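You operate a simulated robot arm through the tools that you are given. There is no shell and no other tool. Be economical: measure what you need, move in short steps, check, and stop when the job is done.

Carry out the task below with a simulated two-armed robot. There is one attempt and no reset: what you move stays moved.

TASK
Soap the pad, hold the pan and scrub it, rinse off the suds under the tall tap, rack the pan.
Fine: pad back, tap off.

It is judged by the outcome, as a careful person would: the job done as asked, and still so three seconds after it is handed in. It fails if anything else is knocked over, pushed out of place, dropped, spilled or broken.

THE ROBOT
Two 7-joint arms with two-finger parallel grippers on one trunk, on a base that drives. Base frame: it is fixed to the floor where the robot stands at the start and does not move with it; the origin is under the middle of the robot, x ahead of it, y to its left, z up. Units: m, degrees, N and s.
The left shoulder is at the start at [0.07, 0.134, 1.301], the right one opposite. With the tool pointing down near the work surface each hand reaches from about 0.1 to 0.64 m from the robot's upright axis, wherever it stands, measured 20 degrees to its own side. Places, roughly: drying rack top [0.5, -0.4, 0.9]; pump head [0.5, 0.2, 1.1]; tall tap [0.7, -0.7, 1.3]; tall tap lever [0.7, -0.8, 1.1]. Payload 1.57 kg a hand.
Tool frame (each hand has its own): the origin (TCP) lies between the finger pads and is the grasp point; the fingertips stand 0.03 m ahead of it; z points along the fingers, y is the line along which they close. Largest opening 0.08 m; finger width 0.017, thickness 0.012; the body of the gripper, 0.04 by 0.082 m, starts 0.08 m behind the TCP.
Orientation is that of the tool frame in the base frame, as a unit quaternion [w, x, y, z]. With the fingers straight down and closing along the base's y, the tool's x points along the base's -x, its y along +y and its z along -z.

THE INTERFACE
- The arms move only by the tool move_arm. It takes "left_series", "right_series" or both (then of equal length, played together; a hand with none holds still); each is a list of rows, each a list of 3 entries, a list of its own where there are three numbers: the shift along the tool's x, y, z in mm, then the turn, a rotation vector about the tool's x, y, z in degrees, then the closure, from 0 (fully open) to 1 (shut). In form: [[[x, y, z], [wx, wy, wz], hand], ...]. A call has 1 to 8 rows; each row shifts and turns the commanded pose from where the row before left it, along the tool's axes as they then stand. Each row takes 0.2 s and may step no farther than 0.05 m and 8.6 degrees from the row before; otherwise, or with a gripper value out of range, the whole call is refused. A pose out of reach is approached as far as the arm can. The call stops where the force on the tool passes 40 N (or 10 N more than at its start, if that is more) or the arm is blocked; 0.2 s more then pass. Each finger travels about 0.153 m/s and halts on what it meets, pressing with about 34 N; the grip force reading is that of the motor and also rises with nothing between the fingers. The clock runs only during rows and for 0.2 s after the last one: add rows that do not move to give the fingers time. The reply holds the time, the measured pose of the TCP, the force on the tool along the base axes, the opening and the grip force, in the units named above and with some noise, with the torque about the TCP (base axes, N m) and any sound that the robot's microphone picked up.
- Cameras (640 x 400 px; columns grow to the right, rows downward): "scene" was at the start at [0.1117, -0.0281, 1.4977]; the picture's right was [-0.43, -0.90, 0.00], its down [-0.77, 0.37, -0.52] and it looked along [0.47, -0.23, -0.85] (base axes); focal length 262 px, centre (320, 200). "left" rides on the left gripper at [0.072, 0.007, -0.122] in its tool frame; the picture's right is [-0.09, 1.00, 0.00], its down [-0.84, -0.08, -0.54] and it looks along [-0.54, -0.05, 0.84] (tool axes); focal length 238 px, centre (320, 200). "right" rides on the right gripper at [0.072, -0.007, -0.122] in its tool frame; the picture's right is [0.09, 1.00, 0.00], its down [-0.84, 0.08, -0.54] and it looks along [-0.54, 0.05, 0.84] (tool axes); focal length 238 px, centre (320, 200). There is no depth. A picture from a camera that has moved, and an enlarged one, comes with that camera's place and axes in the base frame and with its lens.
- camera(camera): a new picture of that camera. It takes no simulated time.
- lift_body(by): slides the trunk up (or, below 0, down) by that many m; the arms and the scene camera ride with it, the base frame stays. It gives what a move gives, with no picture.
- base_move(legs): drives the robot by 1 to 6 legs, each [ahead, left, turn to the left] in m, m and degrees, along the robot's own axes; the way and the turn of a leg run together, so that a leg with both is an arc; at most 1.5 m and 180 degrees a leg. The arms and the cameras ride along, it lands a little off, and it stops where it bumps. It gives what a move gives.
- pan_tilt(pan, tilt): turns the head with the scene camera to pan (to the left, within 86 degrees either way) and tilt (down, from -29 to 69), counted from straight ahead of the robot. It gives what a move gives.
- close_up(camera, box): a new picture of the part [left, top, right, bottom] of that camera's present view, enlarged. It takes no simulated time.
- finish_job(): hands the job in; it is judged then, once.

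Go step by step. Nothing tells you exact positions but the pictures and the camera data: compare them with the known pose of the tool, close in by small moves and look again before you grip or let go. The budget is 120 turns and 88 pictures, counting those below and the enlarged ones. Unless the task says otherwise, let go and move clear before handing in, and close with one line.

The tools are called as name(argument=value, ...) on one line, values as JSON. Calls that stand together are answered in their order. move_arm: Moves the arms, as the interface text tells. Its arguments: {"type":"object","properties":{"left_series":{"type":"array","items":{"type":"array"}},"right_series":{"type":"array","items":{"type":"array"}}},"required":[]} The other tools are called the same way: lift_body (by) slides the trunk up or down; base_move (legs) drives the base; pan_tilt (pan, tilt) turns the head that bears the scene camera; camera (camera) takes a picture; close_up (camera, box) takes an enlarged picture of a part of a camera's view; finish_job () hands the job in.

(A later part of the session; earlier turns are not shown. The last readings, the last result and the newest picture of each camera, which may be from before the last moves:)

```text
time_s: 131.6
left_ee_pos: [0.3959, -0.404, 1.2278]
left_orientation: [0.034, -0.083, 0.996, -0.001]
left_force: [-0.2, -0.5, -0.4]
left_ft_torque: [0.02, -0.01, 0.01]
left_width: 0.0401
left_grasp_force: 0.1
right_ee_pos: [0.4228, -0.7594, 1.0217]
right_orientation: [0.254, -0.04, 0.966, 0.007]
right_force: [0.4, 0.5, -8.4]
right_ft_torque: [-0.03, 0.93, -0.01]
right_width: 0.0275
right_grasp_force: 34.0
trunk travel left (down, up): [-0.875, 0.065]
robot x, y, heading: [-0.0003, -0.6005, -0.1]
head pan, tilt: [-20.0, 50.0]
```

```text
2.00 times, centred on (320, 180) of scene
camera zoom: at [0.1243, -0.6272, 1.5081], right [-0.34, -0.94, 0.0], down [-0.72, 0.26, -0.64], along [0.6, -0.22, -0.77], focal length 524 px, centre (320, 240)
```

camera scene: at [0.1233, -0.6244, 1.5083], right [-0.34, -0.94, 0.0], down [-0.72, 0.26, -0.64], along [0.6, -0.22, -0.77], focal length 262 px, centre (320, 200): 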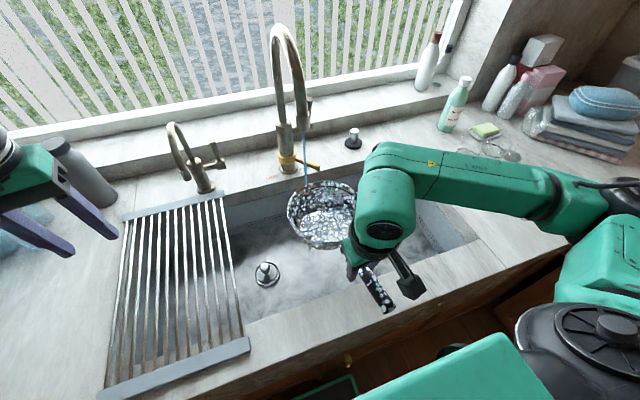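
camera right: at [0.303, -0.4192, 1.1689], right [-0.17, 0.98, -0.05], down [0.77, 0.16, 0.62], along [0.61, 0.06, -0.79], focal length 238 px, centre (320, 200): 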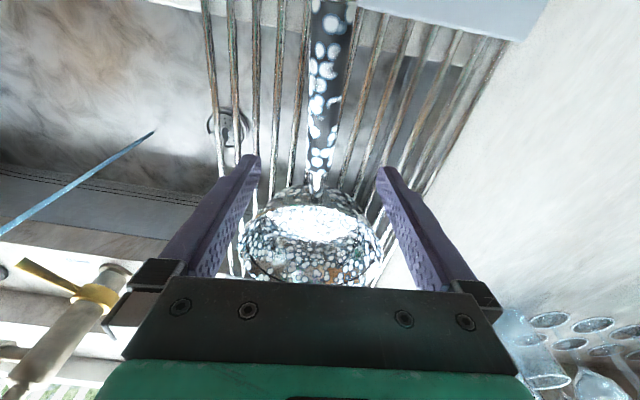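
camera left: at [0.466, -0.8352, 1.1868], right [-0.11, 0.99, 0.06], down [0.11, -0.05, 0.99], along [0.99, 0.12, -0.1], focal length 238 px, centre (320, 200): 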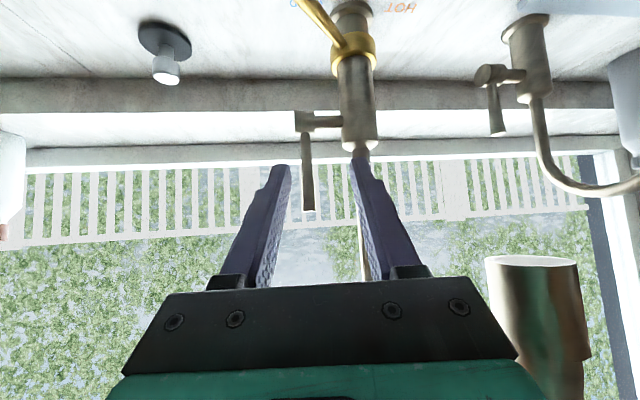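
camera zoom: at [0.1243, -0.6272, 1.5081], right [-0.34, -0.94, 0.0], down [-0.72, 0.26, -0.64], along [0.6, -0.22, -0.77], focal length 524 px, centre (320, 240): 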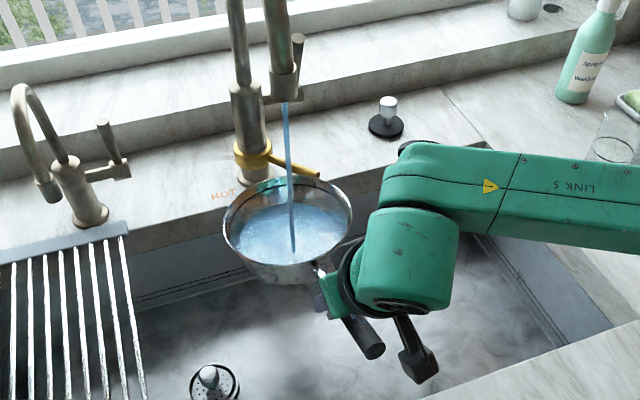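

The pan now looks free of suds. I'll draw it back clear of the stream and pour it fully empty over the sink.

move_arm(right_series=[[[0, 0, 0], [0, 8, 0], 1], [[0, 0, 0], [0, 8, 0], 1], [[0, 0, 0], [0, 8, 0], 1], [[42, 4, -10], [0, 0, 0], 1], [[42, 4, -10], [0, 0, 0], 1], [[38, 4, -10], [0, 0, 0], 1], [[0, 0, 0], [8.5, 0, 0], 1], [[0, 0, 0], [8.5, 0, 0], 1]])

move_arm(right_series=[[[0, 0, 0], [8.5, 0, 0], 1], [[0, 0, 0], [8.5, 0, 0], 1], [[0, 0, 0], [8.5, 0, 0], 1], [[0, 0, 0], [8.5, 0, 0], 1], [[0, 0, 0], [8.5, 0, 0], 1], [[0, 0, 0], [8.5, 0, 0], 1], [[0, 0, 0], [8.5, 0, 0], 1], [[0, 0, 0], [8.5, 0, 0], 1]])

move_arm(right_series=[[[0, 0, 0], [8.5, 0, 0], 1], [[0, 0, 0], [8.5, 0, 0], 1], [[0, 0, 0], [0, 0, 0], 1], [[0, 0, 0], [0, 0, 0], 1], [[0, 0, 0], [0, 0, 0], 1]])

camera(camera="scene")

```text
time_s: 133.4
left_ee_pos: [0.3971, -0.4031, 1.2275]
left_orientation: [0.033, -0.084, 0.996, -0.003]
left_force: [-0.1, -0.2, -0.7]
left_ft_torque: [0.03, 0.03, 0.01]
left_width: 0.0402
left_grasp_force: 0.1
right_ee_pos: [0.2995, -0.7578, 1.0387]
right_orientation: [0.053, -0.033, 0.987, -0.15]
right_force: [0.3, -0.9, -9.3]
right_ft_torque: [0.16, 0.72, -0.03]
right_width: 0.0278
right_grasp_force: 34.0
trunk travel left (down, up): [-0.875, 0.065]
robot x, y, heading: [0.002, -0.6007, 0.3]
head pan, tilt: [-20.0, 50.0]
```

```text
time_s: 135.2
left_ee_pos: [0.3954, -0.4027, 1.2286]
left_orientation: [0.034, -0.083, 0.996, -0.001]
left_force: [-0.4, 0.3, 0.6]
left_ft_torque: [-0.02, -0.01, -0.01]
left_width: 0.0403
left_grasp_force: 0.0
right_ee_pos: [0.2972, -0.7583, 1.0397]
right_orientation: [0.063, 0.001, 0.752, -0.656]
right_force: [0.4, -0.1, -7.5]
right_ft_torque: [0.65, 0.59, 0.03]
right_width: 0.0276
right_grasp_force: 33.9
right hand out of reach, approached as far as the arm can: row 8
trunk travel left (down, up): [-0.875, 0.065]
robot x, y, heading: [-0.0008, -0.6074, -0.3]
head pan, tilt: [-20.0, 50.0]
```

```text
time_s: 136.4
left_ee_pos: [0.396, -0.4043, 1.2285]
left_orientation: [0.034, -0.084, 0.996, -0.001]
left_force: [0.3, 0.0, 0.7]
left_ft_torque: [-0.01, 0.0, -0.01]
left_width: 0.0402
left_grasp_force: 0.0
right_ee_pos: [0.2973, -0.7576, 1.0392]
right_orientation: [0.062, -0.001, 0.754, -0.654]
right_force: [-0.1, 0.6, -6.7]
right_ft_torque: [0.7, 0.58, 0.01]
right_width: 0.0273
right_grasp_force: 33.5
right hand out of reach, approached as far as the arm can: row 1, 2
trunk travel left (down, up): [-0.875, 0.065]
robot x, y, heading: [0.0005, -0.6009, -0.0]
head pan, tilt: [-20.0, 50.0]
```

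```text
14 pictures are left
camera scene: at [0.1233, -0.6273, 1.5082], right [-0.34, -0.94, 0.0], down [-0.72, 0.26, -0.64], along [0.6, -0.22, -0.77], focal length 262 px, centre (320, 200)
```

scene: 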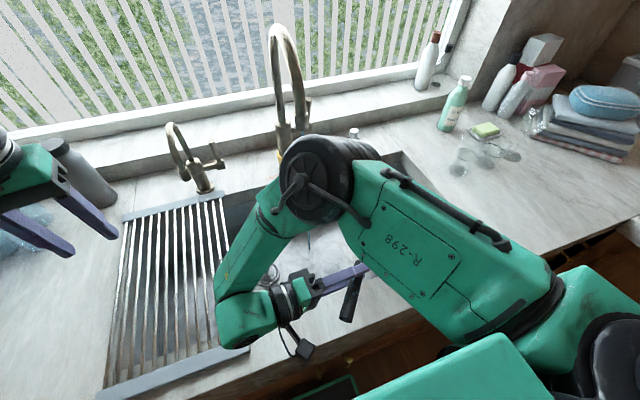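

The pan is poured out (weight back to empty). I'll level it, then drive back to the rack.

move_arm(right_series=[[[0, 0, 0], [-8.5, 0, 0], 1], [[0, 0, 0], [-8.5, 0, 0], 1], [[0, 0, 0], [-8.5, 0, 0], 1], [[0, 0, 0], [-8.5, 0, 0], 1], [[0, 0, 0], [-8.5, 0, 0], 1], [[0, 0, 0], [-8.5, 0, 0], 1], [[0, 0, 0], [-8.5, 0, 0], 1], [[0, 0, 0], [-8.5, 0, 0], 1]])

move_arm(right_series=[[[0, 0, 0], [-8.5, 0, 0], 1], [[0, 0, 0], [-3.1, 0, 0], 1], [[0, 0, -25], [0, 0, 0], 1], [[0, 0, 0], [0, 0, 0], 1]])

close_up(camera="scene", box=[260, 120, 420, 300])

```text
time_s: 138.2
left_ee_pos: [0.3949, -0.4054, 1.23]
left_orientation: [0.036, -0.084, 0.996, 0.0]
left_force: [0.5, -0.5, 0.4]
left_ft_torque: [0.04, 0.0, -0.01]
left_width: 0.0402
left_grasp_force: 0.0
right_ee_pos: [0.2973, -0.7601, 1.0406]
right_orientation: [0.053, -0.035, 0.991, -0.12]
right_force: [0.5, 0.3, -7.5]
right_ft_torque: [0.15, 0.6, 0.0]
right_width: 0.0274
right_grasp_force: 34.0
trunk travel left (down, up): [-0.875, 0.065]
robot x, y, heading: [-0.0025, -0.6019, 0.0]
head pan, tilt: [-20.0, 50.0]
```

```text
time_s: 139.2
left_ee_pos: [0.3955, -0.4049, 1.2284]
left_orientation: [0.034, -0.084, 0.996, -0.002]
left_force: [0.4, -0.1, 0.3]
left_ft_torque: [-0.02, 0.01, 0.0]
left_width: 0.0397
left_grasp_force: 0.1
right_ee_pos: [0.2944, -0.7581, 1.0645]
right_orientation: [0.048, -0.04, 0.998, -0.021]
right_force: [0.0, -0.2, -7.0]
right_ft_torque: [0.0, 0.58, -0.01]
right_width: 0.0276
right_grasp_force: 33.9
trunk travel left (down, up): [-0.875, 0.065]
robot x, y, heading: [-0.0009, -0.6038, 0.0]
head pan, tilt: [-20.0, 50.0]
```

```text
2.22 times, centred on (340, 210) of scene
camera zoom: at [0.1233, -0.6271, 1.5082], right [-0.34, -0.94, 0.0], down [-0.72, 0.26, -0.64], along [0.6, -0.22, -0.77], focal length 582 px, centre (276, 178)
```

zoom: 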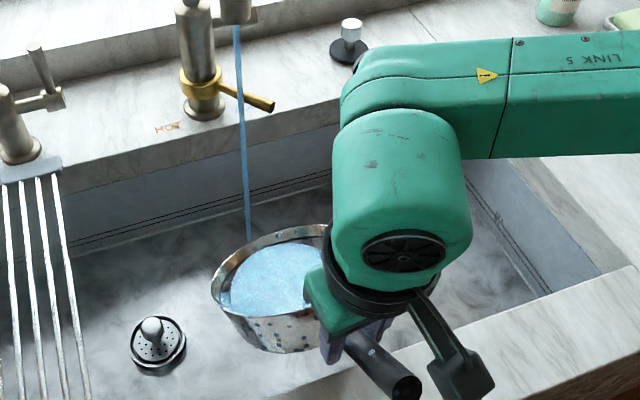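

A few faint suds specks remain outside, so I'll rinse again for longer, tipping the pan both ways under the stream.

move_arm(right_series=[[[-37, -3, 12], [0, 0, 0], 1], [[-37, -3, 12], [0, 0, 0], 1], [[-37, -3, 10], [0, 0, 0], 1], [[0, 30, 0], [0, 0, 0], 1], [[0, -45, 0], [0, 0, 0], 1], [[-30, 15, 3], [0, 0, 0], 1], [[0, 25, 0], [0, 0, 0], 1], [[30, -25, -3], [0, 0, 0], 1]])

move_arm(right_series=[[[0, 0, 0], [-8.5, 0, 0], 1], [[0, 0, 0], [-8.5, 0, 0], 1], [[0, 0, 0], [-8.5, 0, 0], 1], [[0, 0, 0], [-8.5, 0, 0], 1], [[25, 0, 0], [0, 0, 0], 1], [[-25, 0, 0], [0, 0, 0], 1], [[-25, 0, 0], [0, 0, 0], 1], [[25, 0, 0], [0, 0, 0], 1]])

move_arm(right_series=[[[0, 0, 0], [8.5, 0, 0], 1], [[0, 0, 0], [8.5, 0, 0], 1], [[0, 0, 0], [8.5, 0, 0], 1], [[0, 0, 0], [8.5, 0, 0], 1], [[0, 0, 0], [8.5, 0, 0], 1], [[0, 0, 0], [8.5, 0, 0], 1], [[0, 0, 0], [8.5, 0, 0], 1], [[0, 0, 0], [8.5, 0, 0], 1]])

move_arm(right_series=[[[0, 0, 0], [8.5, 0, 0], 1], [[0, 0, 0], [8.5, 0, 0], 1], [[0, 14, -20], [0, 0, 0], 1], [[0, 14, -20], [0, 0, 0], 1], [[30, 0, 0], [0, 0, 0], 1], [[-30, 0, 0], [0, 0, 0], 1], [[-25, 0, 0], [0, 0, 0], 1], [[25, 0, 0], [0, 0, 0], 1]])

close_up(camera="scene", box=[260, 120, 420, 300])

```text
time_s: 141.0
left_ee_pos: [0.392, -0.4076, 1.2308]
left_orientation: [0.036, -0.083, 0.996, 0.0]
left_force: [-1.1, -0.8, 0.4]
left_ft_torque: [0.05, -0.03, 0.01]
left_width: 0.0399
left_grasp_force: 0.1
right_ee_pos: [0.4065, -0.7607, 1.0422]
right_orientation: [0.051, -0.039, 0.998, -0.02]
right_force: [0.0, -0.7, -7.6]
right_ft_torque: [-0.02, 0.59, -0.06]
right_width: 0.0278
right_grasp_force: 33.9
trunk travel left (down, up): [-0.875, 0.065]
robot x, y, heading: [0.0017, -0.6005, 0.0]
head pan, tilt: [-20.0, 50.0]
```

```text
time_s: 142.8
left_ee_pos: [0.3923, -0.4045, 1.2301]
left_orientation: [0.035, -0.084, 0.996, 0.0]
left_force: [0.0, 0.0, -1.0]
left_ft_torque: [-0.01, -0.05, -0.02]
left_width: 0.04
left_grasp_force: 0.0
right_ee_pos: [0.4062, -0.7598, 1.0417]
right_orientation: [0.035, -0.053, 0.96, 0.272]
right_force: [-0.9, 0.0, -8.3]
right_ft_torque: [-0.46, 0.56, -0.04]
right_width: 0.0276
right_grasp_force: 33.9
trunk travel left (down, up): [-0.875, 0.065]
robot x, y, heading: [0.0022, -0.6004, -0.1]
head pan, tilt: [-20.0, 50.0]
```

```text
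time_s: 144.6
left_ee_pos: [0.3977, -0.4024, 1.2286]
left_orientation: [0.034, -0.084, 0.996, -0.002]
left_force: [-0.6, 0.2, -0.3]
left_ft_torque: [0.0, 0.01, 0.05]
left_width: 0.04
left_grasp_force: 0.1
right_ee_pos: [0.4095, -0.7583, 1.0418]
right_orientation: [0.058, -0.025, 0.947, -0.313]
right_force: [0.1, -0.5, -9.1]
right_ft_torque: [0.49, 0.65, -0.01]
right_width: 0.0274
right_grasp_force: 34.2
trunk travel left (down, up): [-0.875, 0.065]
robot x, y, heading: [-0.0001, -0.604, 0.1]
head pan, tilt: [-20.0, 50.0]
```

```text
time_s: 146.4
left_ee_pos: [0.3943, -0.4046, 1.2304]
left_orientation: [0.035, -0.083, 0.996, -0.002]
left_force: [-0.1, 0.1, -0.2]
left_ft_torque: [0.03, -0.02, -0.01]
left_width: 0.0401
left_grasp_force: 0.1
right_ee_pos: [0.4047, -0.7112, 1.0434]
right_orientation: [0.062, -0.016, 0.892, -0.448]
right_force: [0.2, 0.5, -8.4]
right_ft_torque: [0.62, 0.63, 0.03]
right_width: 0.0275
right_grasp_force: 34.1
trunk travel left (down, up): [-0.875, 0.065]
robot x, y, heading: [0.0017, -0.5992, -0.2]
head pan, tilt: [-20.0, 50.0]
```

```text
2.22 times, centred on (340, 210) of scene
camera zoom: at [0.1216, -0.6279, 1.5084], right [-0.34, -0.94, 0.0], down [-0.72, 0.26, -0.64], along [0.6, -0.22, -0.77], focal length 582 px, centre (276, 178)
```

zoom: 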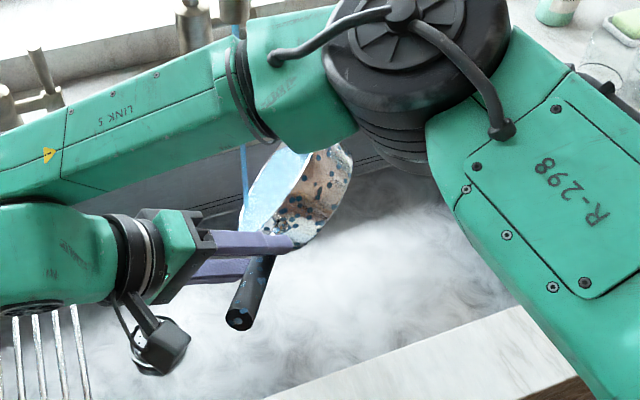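

The stream passes just left of the pan in this position. I'll shift the pan further left so the water hits its outer wall and bottom, and sweep it.

move_arm(right_series=[[[0, 16, -25], [0, 0, 0], 1], [[0, 14, -21], [0, 0, 0], 1], [[0, 0, 0], [0, 0, 0], 1], [[30, 0, 0], [0, 0, 0], 1], [[30, 0, 0], [0, 0, 0], 1], [[-40, 0, 0], [0, 0, 0], 1], [[-40, 0, 0], [0, 0, 0], 1], [[20, 0, 0], [0, 0, 0], 1]])

move_arm(right_series=[[[0, 12, -18], [0, 0, 0], 1], [[0, 0, 0], [0, 0, 0], 1], [[30, 0, 0], [0, 0, 0], 1], [[30, 0, 0], [0, 0, 0], 1], [[-40, 0, 0], [0, 0, 0], 1], [[-40, 0, 0], [0, 0, 0], 1], [[20, 0, 0], [0, 0, 0], 1], [[0, -12, 18], [0, 0, 0], 1]])

close_up(camera="scene", box=[240, 100, 400, 280])

```text
time_s: 148.2
left_ee_pos: [0.3937, -0.4035, 1.2293]
left_orientation: [0.035, -0.083, 0.996, -0.001]
left_force: [-1.1, 0.4, -0.1]
left_ft_torque: [0.01, -0.02, -0.01]
left_width: 0.0401
left_grasp_force: 0.1
right_ee_pos: [0.3995, -0.6548, 1.046]
right_orientation: [0.061, -0.014, 0.892, -0.447]
right_force: [-0.3, -0.4, -8.1]
right_ft_torque: [0.6, 0.6, 0.02]
right_width: 0.0275
right_grasp_force: 34.5
trunk travel left (down, up): [-0.875, 0.065]
robot x, y, heading: [0.0049, -0.6036, 0.2]
head pan, tilt: [-20.0, 50.0]
```

```text
time_s: 150.0
left_ee_pos: [0.3956, -0.4048, 1.2294]
left_orientation: [0.034, -0.084, 0.996, -0.001]
left_force: [-0.7, -1.3, 0.9]
left_ft_torque: [0.06, 0.01, 0.03]
left_width: 0.0402
left_grasp_force: 0.1
right_ee_pos: [0.4009, -0.6564, 1.0464]
right_orientation: [0.061, -0.014, 0.892, -0.447]
right_force: [-0.1, -0.5, -8.1]
right_ft_torque: [0.65, 0.59, -0.02]
right_width: 0.0274
right_grasp_force: 34.0
trunk travel left (down, up): [-0.875, 0.065]
robot x, y, heading: [0.0008, -0.6035, -0.0]
head pan, tilt: [-20.0, 50.0]
```

```text
2.22 times, centred on (320, 190) of scene
camera zoom: at [0.1234, -0.6293, 1.5082], right [-0.34, -0.94, 0.0], down [-0.72, 0.26, -0.64], along [0.6, -0.22, -0.77], focal length 582 px, centre (320, 222)
```

zoom: 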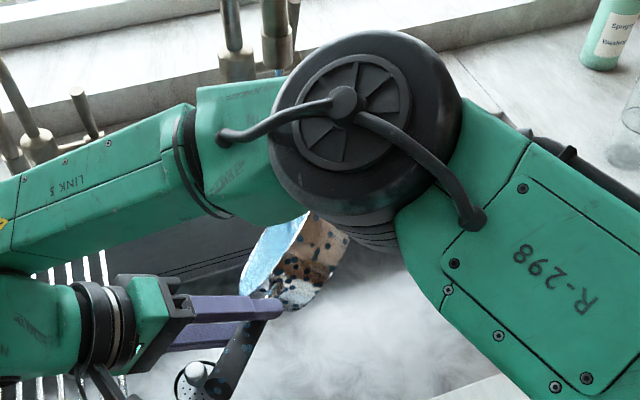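

The remaining specks are bluish like the water, so they are droplets and the white suds are gone. I'll draw back, pour the pan out with a longer hold, and level it.

move_arm(right_series=[[[40, -16, 25], [0, 0, 0], 1], [[40, -14, 21], [0, 0, 0], 1], [[25, 0, 0], [8.5, 0, 0], 1], [[0, 0, 0], [8.5, 0, 0], 1], [[0, 0, 0], [8.5, 0, 0], 1], [[0, 0, 0], [2, 0, 0], 1], [[0, 0, 0], [0, 0, 0], 1], [[0, 0, 0], [0, 0, 0], 1]])

move_arm(right_series=[[[0, 0, 0], [0, 0, 0], 1], [[0, 0, 0], [0, 0, 0], 1], [[0, 0, 0], [0, 0, 0], 1], [[0, 0, 0], [0, 0, 0], 1], [[0, 0, 0], [0, 0, 0], 1], [[0, 0, 0], [0, 0, 0], 1], [[0, 0, 0], [0, 0, 0], 1], [[0, 0, 0], [0, 0, 0], 1]])

move_arm(right_series=[[[0, 0, 0], [-8.5, 0, 0], 1], [[0, 0, 0], [-8.5, 0, 0], 1], [[0, 0, 0], [-8.5, 0, 0], 1], [[0, 0, 0], [-8.5, 0, 0], 1], [[0, 0, 0], [-8.5, 0, 0], 1], [[0, 0, 0], [-8.5, 0, 0], 1], [[0, 0, 0], [-8.5, 0, 0], 1], [[0, 0, 0], [-8.5, 0, 0], 1]])

```text
time_s: 151.8
left_ee_pos: [0.396, -0.4036, 1.2293]
left_orientation: [0.035, -0.085, 0.996, -0.001]
left_force: [0.6, -0.1, 1.2]
left_ft_torque: [-0.03, 0.02, 0.0]
left_width: 0.04
left_grasp_force: 0.0
right_ee_pos: [0.3008, -0.726, 1.0344]
right_orientation: [0.064, -0.001, 0.763, -0.643]
right_force: [-0.3, -0.3, -7.2]
right_ft_torque: [0.77, 0.56, 0.04]
right_width: 0.0275
right_grasp_force: 33.8
right hand out of reach, approached as far as the arm can: row 6
trunk travel left (down, up): [-0.875, 0.065]
robot x, y, heading: [-0.0028, -0.6041, -0.2]
head pan, tilt: [-20.0, 50.0]
```

```text
time_s: 153.6
left_ee_pos: [0.3952, -0.4042, 1.2288]
left_orientation: [0.035, -0.083, 0.996, -0.001]
left_force: [0.6, -1.0, -0.4]
left_ft_torque: [0.02, -0.03, 0.01]
left_width: 0.0399
left_grasp_force: 0.0
right_ee_pos: [0.3016, -0.7261, 1.0341]
right_orientation: [0.063, -0.001, 0.763, -0.643]
right_force: [-0.1, 0.1, -8.6]
right_ft_torque: [0.72, 0.54, 0.03]
right_width: 0.0279
right_grasp_force: 33.9
trunk travel left (down, up): [-0.875, 0.065]
robot x, y, heading: [0.0025, -0.6028, 0.2]
head pan, tilt: [-20.0, 50.0]
```

```text
time_s: 155.4
left_ee_pos: [0.3944, -0.4062, 1.2291]
left_orientation: [0.035, -0.084, 0.996, -0.002]
left_force: [-0.1, -0.7, 0.9]
left_ft_torque: [0.04, 0.01, 0.01]
left_width: 0.0402
left_grasp_force: 0.1
right_ee_pos: [0.3007, -0.7269, 1.0336]
right_orientation: [0.053, -0.036, 0.992, -0.111]
right_force: [0.6, -0.2, -7.6]
right_ft_torque: [0.16, 0.55, 0.02]
right_width: 0.0271
right_grasp_force: 34.4
trunk travel left (down, up): [-0.875, 0.065]
robot x, y, heading: [0.0027, -0.6023, 0.0]
head pan, tilt: [-20.0, 50.0]
```

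The torque readings suggest the pan has dipped nose-down in the grip. I'll finish levelling and look.

move_arm(right_series=[[[0, 0, 0], [-8.5, 0, 0], 1], [[0, 0, -20], [-2, 0, 0], 1], [[0, 0, -10], [0, 0, 0], 1], [[0, 0, 0], [0, 0, 0], 1]])

close_up(camera="scene", box=[240, 140, 400, 320])

```text
time_s: 156.4
left_ee_pos: [0.396, -0.4052, 1.2283]
left_orientation: [0.034, -0.084, 0.996, -0.001]
left_force: [0.2, 0.5, 0.1]
left_ft_torque: [0.02, -0.01, 0.03]
left_width: 0.0399
left_grasp_force: 0.1
right_ee_pos: [0.2999, -0.7241, 1.0637]
right_orientation: [0.047, -0.04, 0.998, -0.021]
right_force: [-0.6, 0.0, -7.9]
right_ft_torque: [-0.02, 0.53, -0.03]
right_width: 0.0274
right_grasp_force: 33.9
trunk travel left (down, up): [-0.875, 0.065]
robot x, y, heading: [-0.0036, -0.5988, 0.1]
head pan, tilt: [-20.0, 50.0]
```

```text
2.22 times, centred on (320, 230) of scene
camera zoom: at [0.1236, -0.6273, 1.5082], right [-0.34, -0.94, 0.0], down [-0.72, 0.26, -0.64], along [0.6, -0.22, -0.77], focal length 582 px, centre (320, 133)
```

zoom: 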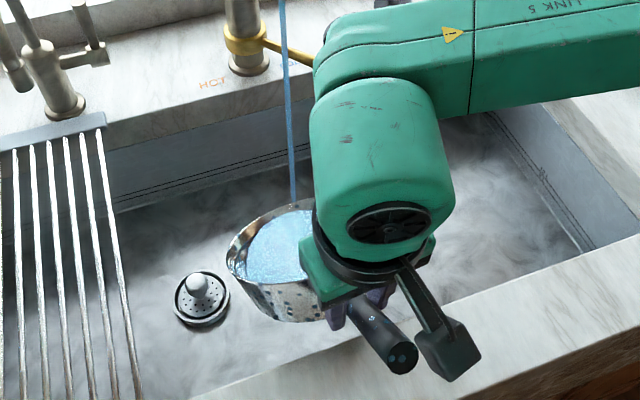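

The pan hangs about 23° nose-down and its far edge still catches the stream, so it keeps refilling. I'll pull it back, drive right away from the stream and pour it out there.

move_arm(right_series=[[[40, 3, 0], [0, 0, 0], 1], [[0, 0, 0], [0, 0, 0], 1]])

base_move(legs=[[0, -0.2, 0]])

move_arm(right_series=[[[-30, 0, 0], [8.5, 0, 0], 1], [[-20, 0, 0], [8.5, 0, 0], 1], [[0, 0, 0], [8.5, 0, 0], 1], [[0, 0, 0], [8.5, 0, 0], 1], [[0, 0, 0], [8.5, 0, 0], 1], [[0, 0, 0], [8.5, 0, 0], 1], [[0, 0, 0], [8.5, 0, 0], 1], [[0, 0, 0], [8.5, 0, 0], 1]])

move_arm(right_series=[[[0, 0, 0], [8.5, 0, 0], 1], [[0, 0, 0], [3, 0, 0], 1], [[0, 0, 0], [0, 0, 0], 1], [[0, 0, 0], [0, 0, 0], 1], [[0, 0, 0], [0, 0, 0], 1], [[0, 0, 0], [0, 0, 0], 1], [[0, 0, 0], [0, 0, 0], 1], [[0, 0, 0], [0, 0, 0], 1]])

move_arm(right_series=[[[0, 0, 0], [-8.5, 0, 0], 1], [[0, 0, 0], [-8.5, 0, 0], 1], [[0, 0, 0], [-8.5, 0, 0], 1], [[0, 0, 0], [-8.5, 0, 0], 1], [[0, 0, 0], [-8.5, 0, 0], 1], [[0, 0, 0], [-8.5, 0, 0], 1], [[0, 0, 0], [-8.5, 0, 0], 1], [[0, 0, 0], [-8.5, 0, 0], 1]])

```text
time_s: 157.0
left_ee_pos: [0.3954, -0.404, 1.2285]
left_orientation: [0.034, -0.083, 0.996, -0.002]
left_force: [0.3, -0.2, 0.5]
left_ft_torque: [0.02, -0.02, -0.02]
left_width: 0.0399
left_grasp_force: 0.0
right_ee_pos: [0.2577, -0.7255, 1.0588]
right_orientation: [0.049, -0.04, 0.998, -0.021]
right_force: [0.6, -0.4, -8.1]
right_ft_torque: [0.01, 0.53, 0.01]
right_width: 0.0274
right_grasp_force: 34.0
trunk travel left (down, up): [-0.875, 0.065]
robot x, y, heading: [0.0036, -0.6037, -0.0]
head pan, tilt: [-20.0, 50.0]
```

```text
time_s: 158.6
left_ee_pos: [0.3947, -0.5996, 1.2273]
left_orientation: [0.035, -0.084, 0.996, -0.004]
left_force: [-0.4, -0.1, -0.4]
left_ft_torque: [0.0, -0.01, 0.01]
left_width: 0.0399
left_grasp_force: 0.1
right_ee_pos: [0.2587, -0.9211, 1.0596]
right_orientation: [0.048, -0.042, 0.998, -0.022]
right_force: [0.8, -0.6, -7.0]
right_ft_torque: [0.0, 0.53, 0.02]
right_width: 0.0277
right_grasp_force: 35.0
trunk travel left (down, up): [-0.875, 0.065]
robot x, y, heading: [-0.0031, -0.8012, -0.0]
head pan, tilt: [-20.0, 50.0]
```

```text
time_s: 160.4
left_ee_pos: [0.3951, -0.6029, 1.2292]
left_orientation: [0.034, -0.084, 0.996, -0.003]
left_force: [-0.4, 0.1, -0.2]
left_ft_torque: [-0.02, -0.03, 0.0]
left_width: 0.0401
left_grasp_force: 0.1
right_ee_pos: [0.3083, -0.9196, 1.0652]
right_orientation: [0.064, -0.006, 0.815, -0.576]
right_force: [-0.4, 0.6, -8.1]
right_ft_torque: [0.69, 0.53, 0.02]
right_width: 0.0276
right_grasp_force: 34.1
trunk travel left (down, up): [-0.875, 0.065]
robot x, y, heading: [0.0021, -0.8056, 0.0]
head pan, tilt: [-20.0, 50.0]
```

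```text
time_s: 162.2
left_ee_pos: [0.3946, -0.6037, 1.2291]
left_orientation: [0.034, -0.085, 0.996, -0.002]
left_force: [-1.1, 0.5, -0.5]
left_ft_torque: [0.0, -0.03, -0.01]
left_width: 0.04
left_grasp_force: 0.0
right_ee_pos: [0.3078, -0.9305, 1.0652]
right_orientation: [0.063, -0.001, 0.755, -0.652]
right_force: [-0.5, 0.3, -7.7]
right_ft_torque: [0.77, 0.53, -0.03]
right_width: 0.0276
right_grasp_force: 33.9
right hand out of reach, approached as far as the arm can: row 2
trunk travel left (down, up): [-0.875, 0.065]
robot x, y, heading: [-0.0009, -0.8005, 0.1]
head pan, tilt: [-20.0, 50.0]
```

```text
time_s: 164.0
left_ee_pos: [0.3948, -0.606, 1.228]
left_orientation: [0.034, -0.084, 0.996, -0.001]
left_force: [0.4, -0.5, 0.3]
left_ft_torque: [0.02, -0.02, 0.01]
left_width: 0.0401
left_grasp_force: 0.1
right_ee_pos: [0.3076, -0.9307, 1.0656]
right_orientation: [0.053, -0.036, 0.991, -0.12]
right_force: [-0.2, -0.7, -7.2]
right_ft_torque: [0.14, 0.54, 0.05]
right_width: 0.0277
right_grasp_force: 34.4
trunk travel left (down, up): [-0.875, 0.065]
robot x, y, heading: [-0.0001, -0.802, -0.1]
head pan, tilt: [-20.0, 50.0]
```

The torque did not change, so the pan was already empty. I'll finish levelling, pitch the hand 23° so the pan sits level, and look.

move_arm(right_series=[[[0, 0, 0], [-8.5, 0, 0], 1], [[0, 0, 0], [-3, 0, 0], 1], [[0, 0, 0], [0, -8, 0], 1], [[0, 0, 0], [0, -8, 0], 1], [[0, 0, 0], [0, -7, 0], 1], [[0, 0, 0], [0, 0, 0], 1]])

close_up(camera="scene", box=[240, 140, 400, 320])

```text
time_s: 165.4
left_ee_pos: [0.3954, -0.6038, 1.2274]
left_orientation: [0.034, -0.085, 0.996, -0.001]
left_force: [-0.1, -0.3, -0.3]
left_ft_torque: [0.0, -0.01, -0.01]
left_width: 0.04
left_grasp_force: 0.1
right_ee_pos: [0.3088, -0.9299, 1.0646]
right_orientation: [0.187, -0.043, 0.981, -0.015]
right_force: [0.4, 0.5, -8.4]
right_ft_torque: [-0.03, 0.72, 0.02]
right_width: 0.0274
right_grasp_force: 34.1
right hand out of reach, approached as far as the arm can: row 5
trunk travel left (down, up): [-0.875, 0.065]
robot x, y, heading: [0.0035, -0.8017, 0.3]
head pan, tilt: [-20.0, 50.0]
```

```text
2.22 times, centred on (320, 230) of scene
camera zoom: at [0.1239, -0.8271, 1.5082], right [-0.34, -0.94, 0.0], down [-0.72, 0.26, -0.64], along [0.6, -0.22, -0.77], focal length 582 px, centre (320, 133)
```

zoom: 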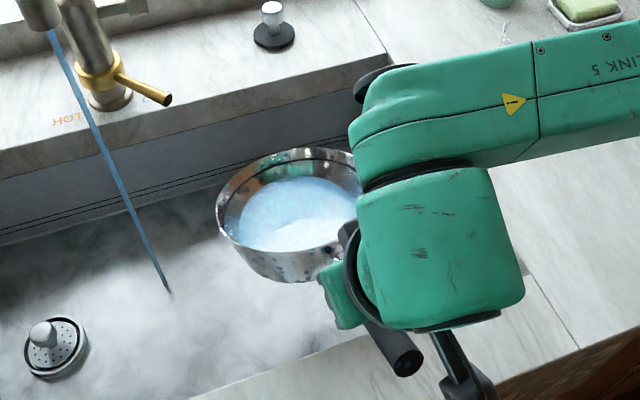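

The pan is clean, wet and empty, with no suds. I'll pull it back a little and drive to the rack.

move_arm(right_series=[[[40, 0, -16], [0, 0, 0], 1], [[0, 0, 0], [0, 0, 0], 1]])

base_move(legs=[[0, 0.52, 0]])

```text
time_s: 166.0
left_ee_pos: [0.3966, -0.6045, 1.2281]
left_orientation: [0.035, -0.085, 0.996, -0.001]
left_force: [0.3, -0.6, 0.3]
left_ft_torque: [-0.01, 0.0, 0.01]
left_width: 0.04
left_grasp_force: 0.0
right_ee_pos: [0.3072, -0.9296, 1.065]
right_orientation: [0.186, -0.044, 0.981, -0.015]
right_force: [-0.6, 0.0, -8.4]
right_ft_torque: [-0.02, 0.72, -0.01]
right_width: 0.0276
right_grasp_force: 34.1
right hand out of reach, approached as far as the arm can: row 1
trunk travel left (down, up): [-0.875, 0.065]
robot x, y, heading: [-0.0029, -0.8025, -0.3]
head pan, tilt: [-20.0, 50.0]
```

```text
time_s: 169.1
left_ee_pos: [0.3954, -0.0809, 1.229]
left_orientation: [0.035, -0.082, 0.996, -0.001]
left_force: [-0.3, 0.0, 0.3]
left_ft_torque: [0.0, 0.03, -0.02]
left_width: 0.0397
left_grasp_force: 0.1
right_ee_pos: [0.306, -0.405, 1.0661]
right_orientation: [0.187, -0.042, 0.981, -0.014]
right_force: [-1.5, -2.8, -1.1]
right_ft_torque: [-0.42, -0.46, -0.54]
right_width: 0.0285
right_grasp_force: 34.0
trunk travel left (down, up): [-0.875, 0.065]
robot x, y, heading: [0.0004, -0.2741, -0.1]
head pan, tilt: [-20.0, 50.0]
```

The right hand's force reading has changed, so the pan may be touching something. I'll look before moving.

camera(camera="scene")

```text
8 pictures are left
camera scene: at [0.1223, -0.3036, 1.5083], right [-0.35, -0.94, 0.0], down [-0.72, 0.27, -0.64], along [0.6, -0.22, -0.77], focal length 262 px, centre (320, 200)
```

scene: 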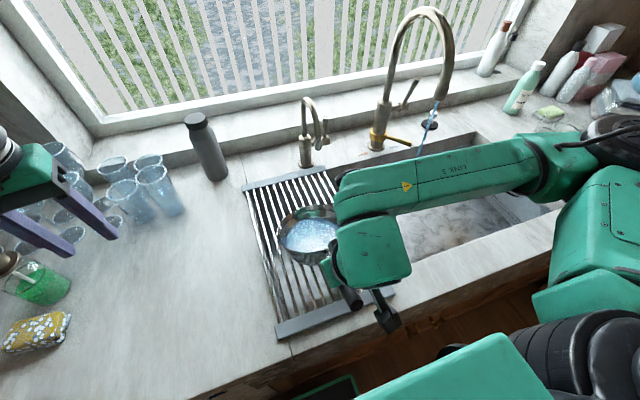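

close_up(camera="scene", box=[230, 150, 420, 340])

```text
2.11 times, centred on (325, 245) of scene
camera zoom: at [0.1223, -0.3036, 1.5083], right [-0.35, -0.94, 0.0], down [-0.72, 0.27, -0.64], along [0.6, -0.22, -0.77], focal length 551 px, centre (310, 105)
```

zoom: 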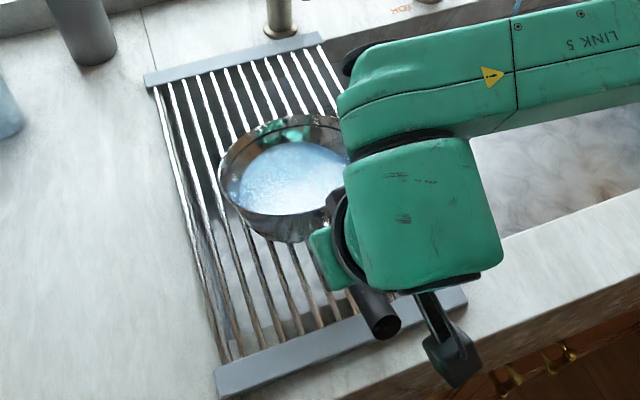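

move_arm(right_series=[[[0, 0, 0], [0, 0, 0], 1], [[0, 0, 0], [0, 0, 0], 1]])

```text
time_s: 169.7
left_ee_pos: [0.3952, -0.0801, 1.2287]
left_orientation: [0.035, -0.082, 0.996, -0.001]
left_force: [0.0, 1.0, -0.3]
left_ft_torque: [-0.01, 0.01, 0.05]
left_width: 0.0398
left_grasp_force: 0.0
right_ee_pos: [0.307, -0.405, 1.0662]
right_orientation: [0.187, -0.041, 0.981, -0.015]
right_force: [-1.0, -4.5, -0.6]
right_ft_torque: [-0.55, -0.31, -0.75]
right_width: 0.0285
right_grasp_force: 34.0
trunk travel left (down, up): [-0.875, 0.065]
robot x, y, heading: [-0.0027, -0.2744, -0.0]
head pan, tilt: [-20.0, 50.0]
```

The dip in the grip has grown, so the pan's nose touches the rack. Nothing else is disturbed. I'll lift a little, go forward over the rack and pitch the hand up more so the pan comes level.

move_arm(right_series=[[[-11, -2, -28], [0, 0, 0], 1], [[-39, -5, 15], [0, -8, 0], 1], [[-35, -5, 22], [0, -8, 0], 1], [[0, 0, 0], [0, 0, 0], 1], [[0, 0, 0], [0, 0, 0], 1]])

close_up(camera="scene", box=[210, 120, 400, 320])

```text
time_s: 170.9
left_ee_pos: [0.3958, -0.078, 1.2283]
left_orientation: [0.034, -0.081, 0.996, -0.001]
left_force: [-0.4, -0.8, -0.3]
left_ft_torque: [0.01, 0.02, 0.01]
left_width: 0.0398
left_grasp_force: 0.0
right_ee_pos: [0.392, -0.4089, 1.0939]
right_orientation: [0.321, -0.043, 0.946, -0.01]
right_force: [-1.2, 0.2, -8.2]
right_ft_torque: [-0.05, 0.84, 0.02]
right_width: 0.0272
right_grasp_force: 34.0
trunk travel left (down, up): [-0.875, 0.065]
robot x, y, heading: [-0.0005, -0.2771, -0.1]
head pan, tilt: [-20.0, 50.0]
```

```text
2.00 times, centred on (305, 220) of scene
camera zoom: at [0.1234, -0.302, 1.5083], right [-0.35, -0.94, 0.0], down [-0.72, 0.26, -0.64], along [0.6, -0.22, -0.77], focal length 524 px, centre (350, 160)
```

zoom: 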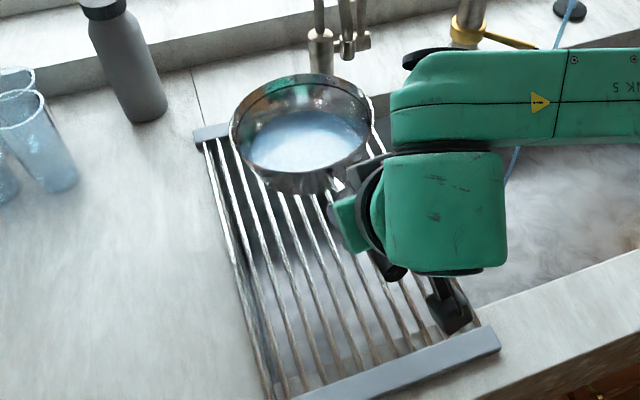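

The torque is back to the level-pan value and the pan hangs flat over the rack. I'll lower it.

move_arm(right_series=[[[27, -2, 36], [0, 0, 0], 1], [[27, -2, 35], [0, 0, 0], 1], [[3, 0, 4], [0, 0, 0], 1], [[0, 0, 0], [0, 0, 0], 1]])

move_arm(right_series=[[[2, 0, 3], [0, 0, 0], 1], [[2, 0, 3], [0, 0, 0], 1], [[0, 0, 0], [0, 0, 0], 1]])

```text
time_s: 171.9
left_ee_pos: [0.3936, -0.0798, 1.2298]
left_orientation: [0.036, -0.082, 0.996, -0.002]
left_force: [0.7, 0.3, 0.2]
left_ft_torque: [-0.03, 0.0, -0.01]
left_width: 0.0398
left_grasp_force: 0.0
right_ee_pos: [0.3904, -0.4172, 1.0017]
right_orientation: [0.324, -0.044, 0.945, -0.009]
right_force: [-2.4, -1.6, 13.3]
right_ft_torque: [-0.03, -1.05, -0.14]
right_width: 0.0274
right_grasp_force: 33.4
trunk travel left (down, up): [-0.875, 0.065]
robot x, y, heading: [-0.0009, -0.2732, -0.2]
head pan, tilt: [-20.0, 50.0]
```

```text
time_s: 172.7
left_ee_pos: [0.3901, -0.0776, 1.2301]
left_orientation: [0.037, -0.081, 0.996, -0.002]
left_force: [-0.4, -0.5, -0.8]
left_ft_torque: [0.01, -0.05, 0.05]
left_width: 0.0397
left_grasp_force: 0.2
right_ee_pos: [0.3887, -0.4167, 0.9966]
right_orientation: [0.323, -0.043, 0.945, -0.01]
right_force: [-10.6, -3.1, 15.7]
right_ft_torque: [0.02, -0.72, -0.13]
right_width: 0.0277
right_grasp_force: 33.8
trunk travel left (down, up): [-0.875, 0.065]
robot x, y, heading: [0.0004, -0.2757, -0.4]
head pan, tilt: [-20.0, 50.0]
```

The nose touched first. I'll lower a few more millimetres while easing back, so the pan turns flat.

move_arm(right_series=[[[4, 0, 2], [0, 0, 0], 1], [[4, 0, 2], [0, 0, 0], 1], [[0, 0, 0], [0, 0, 0], 1]])

close_up(camera="scene", box=[210, 120, 400, 320])

```text
time_s: 173.5
left_ee_pos: [0.3911, -0.0778, 1.2288]
left_orientation: [0.036, -0.082, 0.996, -0.003]
left_force: [-0.4, 0.0, -0.3]
left_ft_torque: [0.01, 0.0, 0.01]
left_width: 0.0401
left_grasp_force: 0.1
right_ee_pos: [0.3846, -0.4167, 0.9865]
right_orientation: [0.323, -0.044, 0.945, -0.009]
right_force: [-7.4, 0.2, 12.4]
right_ft_torque: [0.07, -0.8, 0.02]
right_width: 0.0278
right_grasp_force: 34.1
trunk travel left (down, up): [-0.875, 0.065]
robot x, y, heading: [0.0041, -0.2745, -0.3]
head pan, tilt: [-20.0, 50.0]
```

```text
2.00 times, centred on (305, 220) of scene
camera zoom: at [0.1178, -0.301, 1.5088], right [-0.34, -0.94, 0.0], down [-0.72, 0.26, -0.65], along [0.61, -0.22, -0.76], focal length 524 px, centre (350, 160)
```

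zoom: 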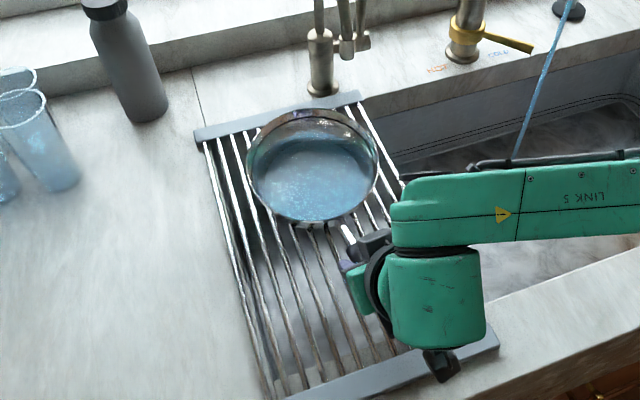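

The pan sits flat on the rack. I'll ease off, open and back the hand out.

move_arm(right_series=[[[-1, 0, -1], [0, 0, 0], 1], [[0, 0, 0], [0, 0, 0], 0.55], [[0, 0, 0], [0, 0, 0], 0.2], [[0, 0, 0], [0, 0, 0], 0.1], [[0, 0, -20], [0, 0, 0], 0.1], [[-8, 0, -45], [0, 0, 0], 0.1], [[-16, 0, -45], [0, 0, 0], 0.1], [[-10, 0, -40], [0, 0, 0], 0.5]])

move_arm(right_series=[[[-25, 0, -30], [0, 0, 0], 0.5], [[-25, 0, -20], [0, 0, 0], 0.5], [[0, 0, 0], [0, 0, 0], 0.5]])

camera(camera="scene")

```text
time_s: 175.3
left_ee_pos: [0.3961, -0.0783, 1.2285]
left_orientation: [0.035, -0.082, 0.996, -0.001]
left_force: [0.3, -1.1, 0.1]
left_ft_torque: [0.0, 0.03, -0.01]
left_width: 0.04
left_grasp_force: 0.0
right_ee_pos: [0.3615, -0.4186, 1.0335]
right_orientation: [0.322, -0.044, 0.946, -0.009]
right_force: [0.1, -0.2, -0.4]
right_ft_torque: [-0.01, -0.01, -0.01]
right_width: 0.0401
right_grasp_force: 0.2
right hand out of reach, approached as far as the arm can: row 6, 7, 8
trunk travel left (down, up): [-0.875, 0.065]
robot x, y, heading: [-0.0009, -0.2756, -0.2]
head pan, tilt: [-20.0, 50.0]
```

```text
time_s: 176.1
left_ee_pos: [0.3948, -0.0797, 1.2291]
left_orientation: [0.035, -0.081, 0.996, -0.001]
left_force: [0.7, -0.3, -0.3]
left_ft_torque: [0.03, -0.03, -0.02]
left_width: 0.0399
left_grasp_force: 0.1
right_ee_pos: [0.3678, -0.4128, 1.0702]
right_orientation: [0.321, -0.043, 0.946, -0.01]
right_force: [0.7, 0.6, -0.8]
right_ft_torque: [-0.01, 0.0, 0.0]
right_width: 0.04
right_grasp_force: 0.1
right hand out of reach, approached as far as the arm can: row 1
trunk travel left (down, up): [-0.875, 0.065]
robot x, y, heading: [0.0017, -0.2742, 0.0]
head pan, tilt: [-20.0, 50.0]
```

```text
4 pictures are left
camera scene: at [0.1223, -0.3019, 1.5084], right [-0.35, -0.94, 0.0], down [-0.72, 0.26, -0.64], along [0.6, -0.22, -0.77], focal length 262 px, centre (320, 200)
```

scene: 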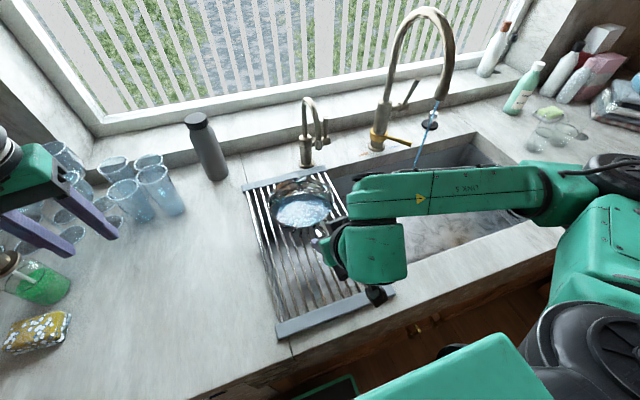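

The pan is racked and the hand is free. I'll rise clear, drive back to the tap and prepare to close the lever.

move_arm(right_series=[[[-27, 0, -35], [0, 0, 0], 0.5], [[-27, 0, -35], [0, 0, 0], 0.5], [[-27, 0, -35], [0, 0, 0], 0.5], [[0, 0, 0], [0, -5.2, 0], 0.5], [[0, 0, 0], [0, -5.2, 0], 0.5], [[0, 0, 0], [0, 0, 0], 0.5]])

base_move(legs=[[0, -0.405, 0]])

```text
time_s: 177.5
left_ee_pos: [0.3957, -0.0792, 1.2286]
left_orientation: [0.034, -0.081, 0.996, -0.001]
left_force: [0.2, -0.1, 0.2]
left_ft_torque: [0.01, 0.0, -0.02]
left_width: 0.0401
left_grasp_force: 0.0
right_ee_pos: [0.3702, -0.4073, 1.2027]
right_orientation: [0.364, -0.045, 0.93, -0.007]
right_force: [0.9, -0.7, -0.3]
right_ft_torque: [0.0, 0.01, 0.0]
right_width: 0.04
right_grasp_force: 0.1
right hand out of reach, approached as far as the arm can: row 5
trunk travel left (down, up): [-0.875, 0.065]
robot x, y, heading: [-0.0017, -0.2775, 0.1]
head pan, tilt: [-20.0, 50.0]
```

```text
time_s: 180.0
left_ee_pos: [0.3938, -0.4838, 1.2285]
left_orientation: [0.034, -0.081, 0.996, -0.003]
left_force: [-0.4, 0.5, 0.6]
left_ft_torque: [-0.01, -0.04, -0.01]
left_width: 0.04
left_grasp_force: 0.1
right_ee_pos: [0.3664, -0.8109, 1.203]
right_orientation: [0.364, -0.044, 0.93, -0.009]
right_force: [-0.2, -0.7, -0.6]
right_ft_torque: [-0.01, -0.02, 0.01]
right_width: 0.0397
right_grasp_force: 0.0
trunk travel left (down, up): [-0.875, 0.065]
robot x, y, heading: [-0.0035, -0.6832, -0.3]
head pan, tilt: [-20.0, 50.0]
```

move_arm(right_series=[[[-29, -5.4, 30.2], [0, 0, 0], 0.5], [[-29, -5.4, 30.2], [0, 0, 0], 0.5], [[-29, -5.4, 30.2], [0, 0, 0], 0.5], [[-29, -5.4, 30.2], [0, 0, 0], 0.5], [[-29, -5.4, 30.2], [0, 0, 0], 0.5], [[-29, -5.4, 30.2], [0, 0, 0], 0.5], [[0, 0, 0], [0, 0, 0], 0.5]])

camera(camera="right")

```text
time_s: 181.6
left_ee_pos: [0.3939, -0.4853, 1.2296]
left_orientation: [0.034, -0.08, 0.996, -0.001]
left_force: [-0.5, 0.3, 0.3]
left_ft_torque: [0.02, 0.01, 0.02]
left_width: 0.04
left_grasp_force: 0.1
right_ee_pos: [0.6208, -0.8287, 1.1895]
right_orientation: [0.364, -0.043, 0.93, -0.008]
right_force: [0.5, 0.6, -0.8]
right_ft_torque: [0.04, 0.0, 0.02]
right_width: 0.04
right_grasp_force: 0.0
trunk travel left (down, up): [-0.875, 0.065]
robot x, y, heading: [-0.0035, -0.6806, -0.2]
head pan, tilt: [-20.0, 50.0]
```

```text
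3 pictures are left
camera right: at [0.4867, -0.8432, 1.2303], right [-0.14, 0.98, -0.11], down [0.24, 0.14, 0.96], along [0.96, 0.11, -0.25], focal length 238 px, centre (320, 200)
```

right: 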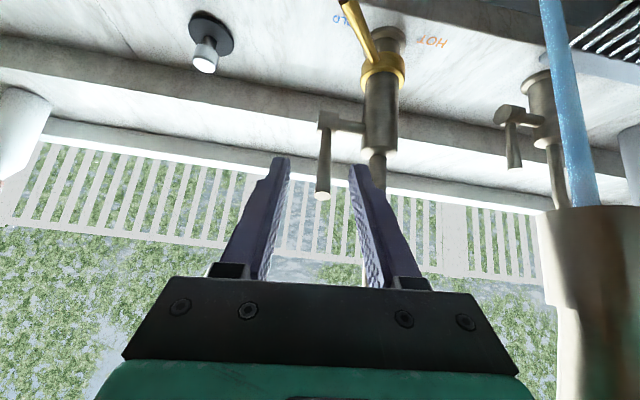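

The stick is centred between the fingers, its top near (0.70, -0.817, 1.17). I'll advance and grip it.

move_arm(right_series=[[[-12, 2, 29], [0, 0, 0], 0.5], [[-12, 2, 29], [0, 0, 0], 0.5], [[-12, 1, 28], [0, 0, 0], 0.5], [[0, 0, 0], [0, 0, 0], 0.95], [[0, 0, 0], [0, 0, 0], 0.95]])

```text
time_s: 182.8
left_ee_pos: [0.3938, -0.4836, 1.2276]
left_orientation: [0.034, -0.081, 0.996, -0.003]
left_force: [-0.1, -0.6, 0.1]
left_ft_torque: [-0.01, -0.01, 0.01]
left_width: 0.0399
left_grasp_force: 0.1
right_ee_pos: [0.7042, -0.8164, 1.1498]
right_orientation: [0.364, -0.045, 0.93, -0.008]
right_force: [-1.4, 6.1, -3.3]
right_ft_torque: [0.35, 0.23, 0.35]
right_width: 0.0145
right_grasp_force: 30.8
trunk travel left (down, up): [-0.875, 0.065]
robot x, y, heading: [-0.002, -0.6884, -0.2]
head pan, tilt: [-20.0, 50.0]
```

The lever is gripped (14.5 mm). I'll push it back to upright.

move_arm(right_series=[[[-9, 0, 7.5], [0, 0, 0], 0.95], [[-9, 0, 7.5], [0, 0, 0], 0.95], [[-9, -1, 7], [0, 0, 0], 0.95], [[0, 0, 0], [0, 0, 0], 0.95]])

move_arm(right_series=[[[-3, 0, 2], [0, 0, 0], 0.95], [[-2, 0, 2], [0, 0, 0], 0.95], [[0, 0, 0], [0, 0, 0], 0.95]])

camera(camera="scene")

```text
time_s: 183.8
left_ee_pos: [0.3917, -0.4853, 1.2297]
left_orientation: [0.035, -0.081, 0.996, -0.002]
left_force: [0.3, -0.1, -0.5]
left_ft_torque: [0.0, -0.01, -0.01]
left_width: 0.04
left_grasp_force: 0.1
right_ee_pos: [0.7238, -0.8154, 1.1524]
right_orientation: [0.366, -0.043, 0.93, -0.009]
right_force: [-11.5, 3.9, 1.2]
right_ft_torque: [0.52, 0.96, 0.14]
right_width: 0.0147
right_grasp_force: 31.4
right hand out of reach, approached as far as the arm can: row 3
trunk travel left (down, up): [-0.875, 0.065]
robot x, y, heading: [0.0001, -0.6819, -0.3]
head pan, tilt: [-20.0, 50.0]
```

```text
time_s: 184.6
left_ee_pos: [0.3919, -0.4855, 1.23]
left_orientation: [0.036, -0.081, 0.996, -0.002]
left_force: [-0.9, -0.7, -0.2]
left_ft_torque: [-0.01, -0.02, -0.01]
left_width: 0.0399
left_grasp_force: 0.1
right_ee_pos: [0.7319, -0.816, 1.154]
right_orientation: [0.367, -0.043, 0.929, -0.008]
right_force: [-4.3, 2.8, 3.5]
right_ft_torque: [0.61, -0.21, 0.01]
right_width: 0.0149
right_grasp_force: 30.3
trunk travel left (down, up): [-0.875, 0.065]
robot x, y, heading: [-0.0022, -0.6791, -0.2]
head pan, tilt: [-20.0, 50.0]
```

```text
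2 pictures are left
camera scene: at [0.1179, -0.7071, 1.5087], right [-0.35, -0.94, 0.0], down [-0.72, 0.27, -0.64], along [0.6, -0.22, -0.76], focal length 262 px, centre (320, 200)
```

scene: 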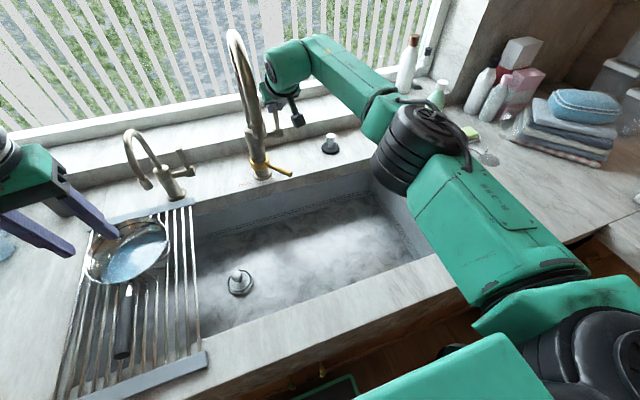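

The stream has stopped. I'll press the lever a last few millimetres to its original position, then let go and back out.

move_arm(right_series=[[[-3, 0, 2.5], [0, 0, 0], 0.95], [[-2, 0, 2], [0, 0, 0], 0.95], [[0, 0, 0], [0, 0, 0], 0.95]])

move_arm(right_series=[[[0, 0, 0], [0, 0, 0], 0.5], [[0, 0, 0], [0, 0, 0], 0.5], [[12, 0, -32], [0, 0, 0], 0.5], [[12, 0, -35], [0, 0, 0], 0.5], [[20, 3, -35], [0, 0, 0], 0.5], [[25, 4, -32], [0, 0, 0], 0.5], [[25, 4, -32], [0, 0, 0], 0.5], [[25, 4, -32], [0, 0, 0], 0.5]])

move_arm(right_series=[[[25, 4, -32], [0, 0, 0], 0.5], [[25, 4, -32], [0, 0, 0], 0.5], [[0, 0, 0], [0, 0, 0], 0.5]])

camera(camera="scene")

```text
time_s: 185.4
left_ee_pos: [0.39, -0.4855, 1.2304]
left_orientation: [0.037, -0.081, 0.996, -0.003]
left_force: [-0.6, 0.2, -0.6]
left_ft_torque: [0.02, 0.0, 0.0]
left_width: 0.04
left_grasp_force: 0.0
right_ee_pos: [0.7325, -0.8142, 1.1542]
right_orientation: [0.366, -0.042, 0.93, -0.008]
right_force: [-13.3, -0.3, 1.5]
right_ft_torque: [0.57, 0.52, 0.02]
right_width: 0.0146
right_grasp_force: 30.7
trunk travel left (down, up): [-0.875, 0.065]
robot x, y, heading: [-0.0019, -0.6835, -0.6]
head pan, tilt: [-20.0, 50.0]
```

```text
time_s: 187.2
left_ee_pos: [0.3925, -0.4857, 1.23]
left_orientation: [0.036, -0.081, 0.996, -0.001]
left_force: [-0.5, -0.6, -0.9]
left_ft_torque: [0.01, -0.01, -0.01]
left_width: 0.0401
left_grasp_force: 0.1
right_ee_pos: [0.5158, -0.8154, 1.2173]
right_orientation: [0.365, -0.043, 0.93, -0.008]
right_force: [-0.3, -0.6, -0.3]
right_ft_torque: [0.01, 0.03, -0.02]
right_width: 0.0401
right_grasp_force: 0.0
trunk travel left (down, up): [-0.875, 0.065]
robot x, y, heading: [-0.0045, -0.6793, -0.4]
head pan, tilt: [-20.0, 50.0]
```

```text
time_s: 188.0
left_ee_pos: [0.3961, -0.4856, 1.2297]
left_orientation: [0.035, -0.08, 0.996, -0.002]
left_force: [0.3, 0.2, 0.0]
left_ft_torque: [0.0, -0.03, 0.0]
left_width: 0.0395
left_grasp_force: 0.0
right_ee_pos: [0.4372, -0.8133, 1.2274]
right_orientation: [0.365, -0.043, 0.93, -0.007]
right_force: [-0.7, 0.2, -0.1]
right_ft_torque: [0.01, -0.02, -0.01]
right_width: 0.04
right_grasp_force: 0.1
trunk travel left (down, up): [-0.875, 0.065]
robot x, y, heading: [-0.0033, -0.6803, -0.1]
head pan, tilt: [-20.0, 50.0]
```

```text
1 pictures are left
camera scene: at [0.1219, -0.7074, 1.5082], right [-0.35, -0.94, 0.0], down [-0.72, 0.27, -0.64], along [0.6, -0.22, -0.77], focal length 262 px, centre (320, 200)
```

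scene: 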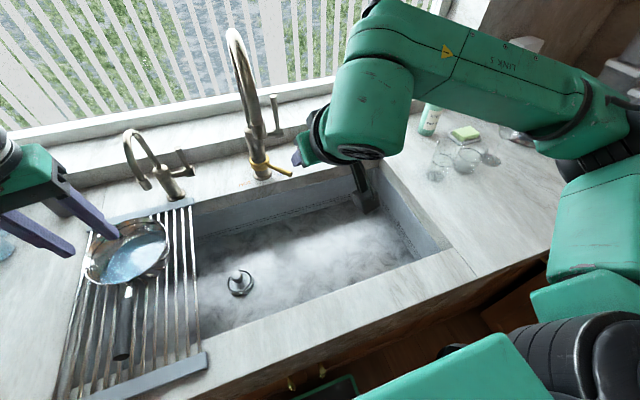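

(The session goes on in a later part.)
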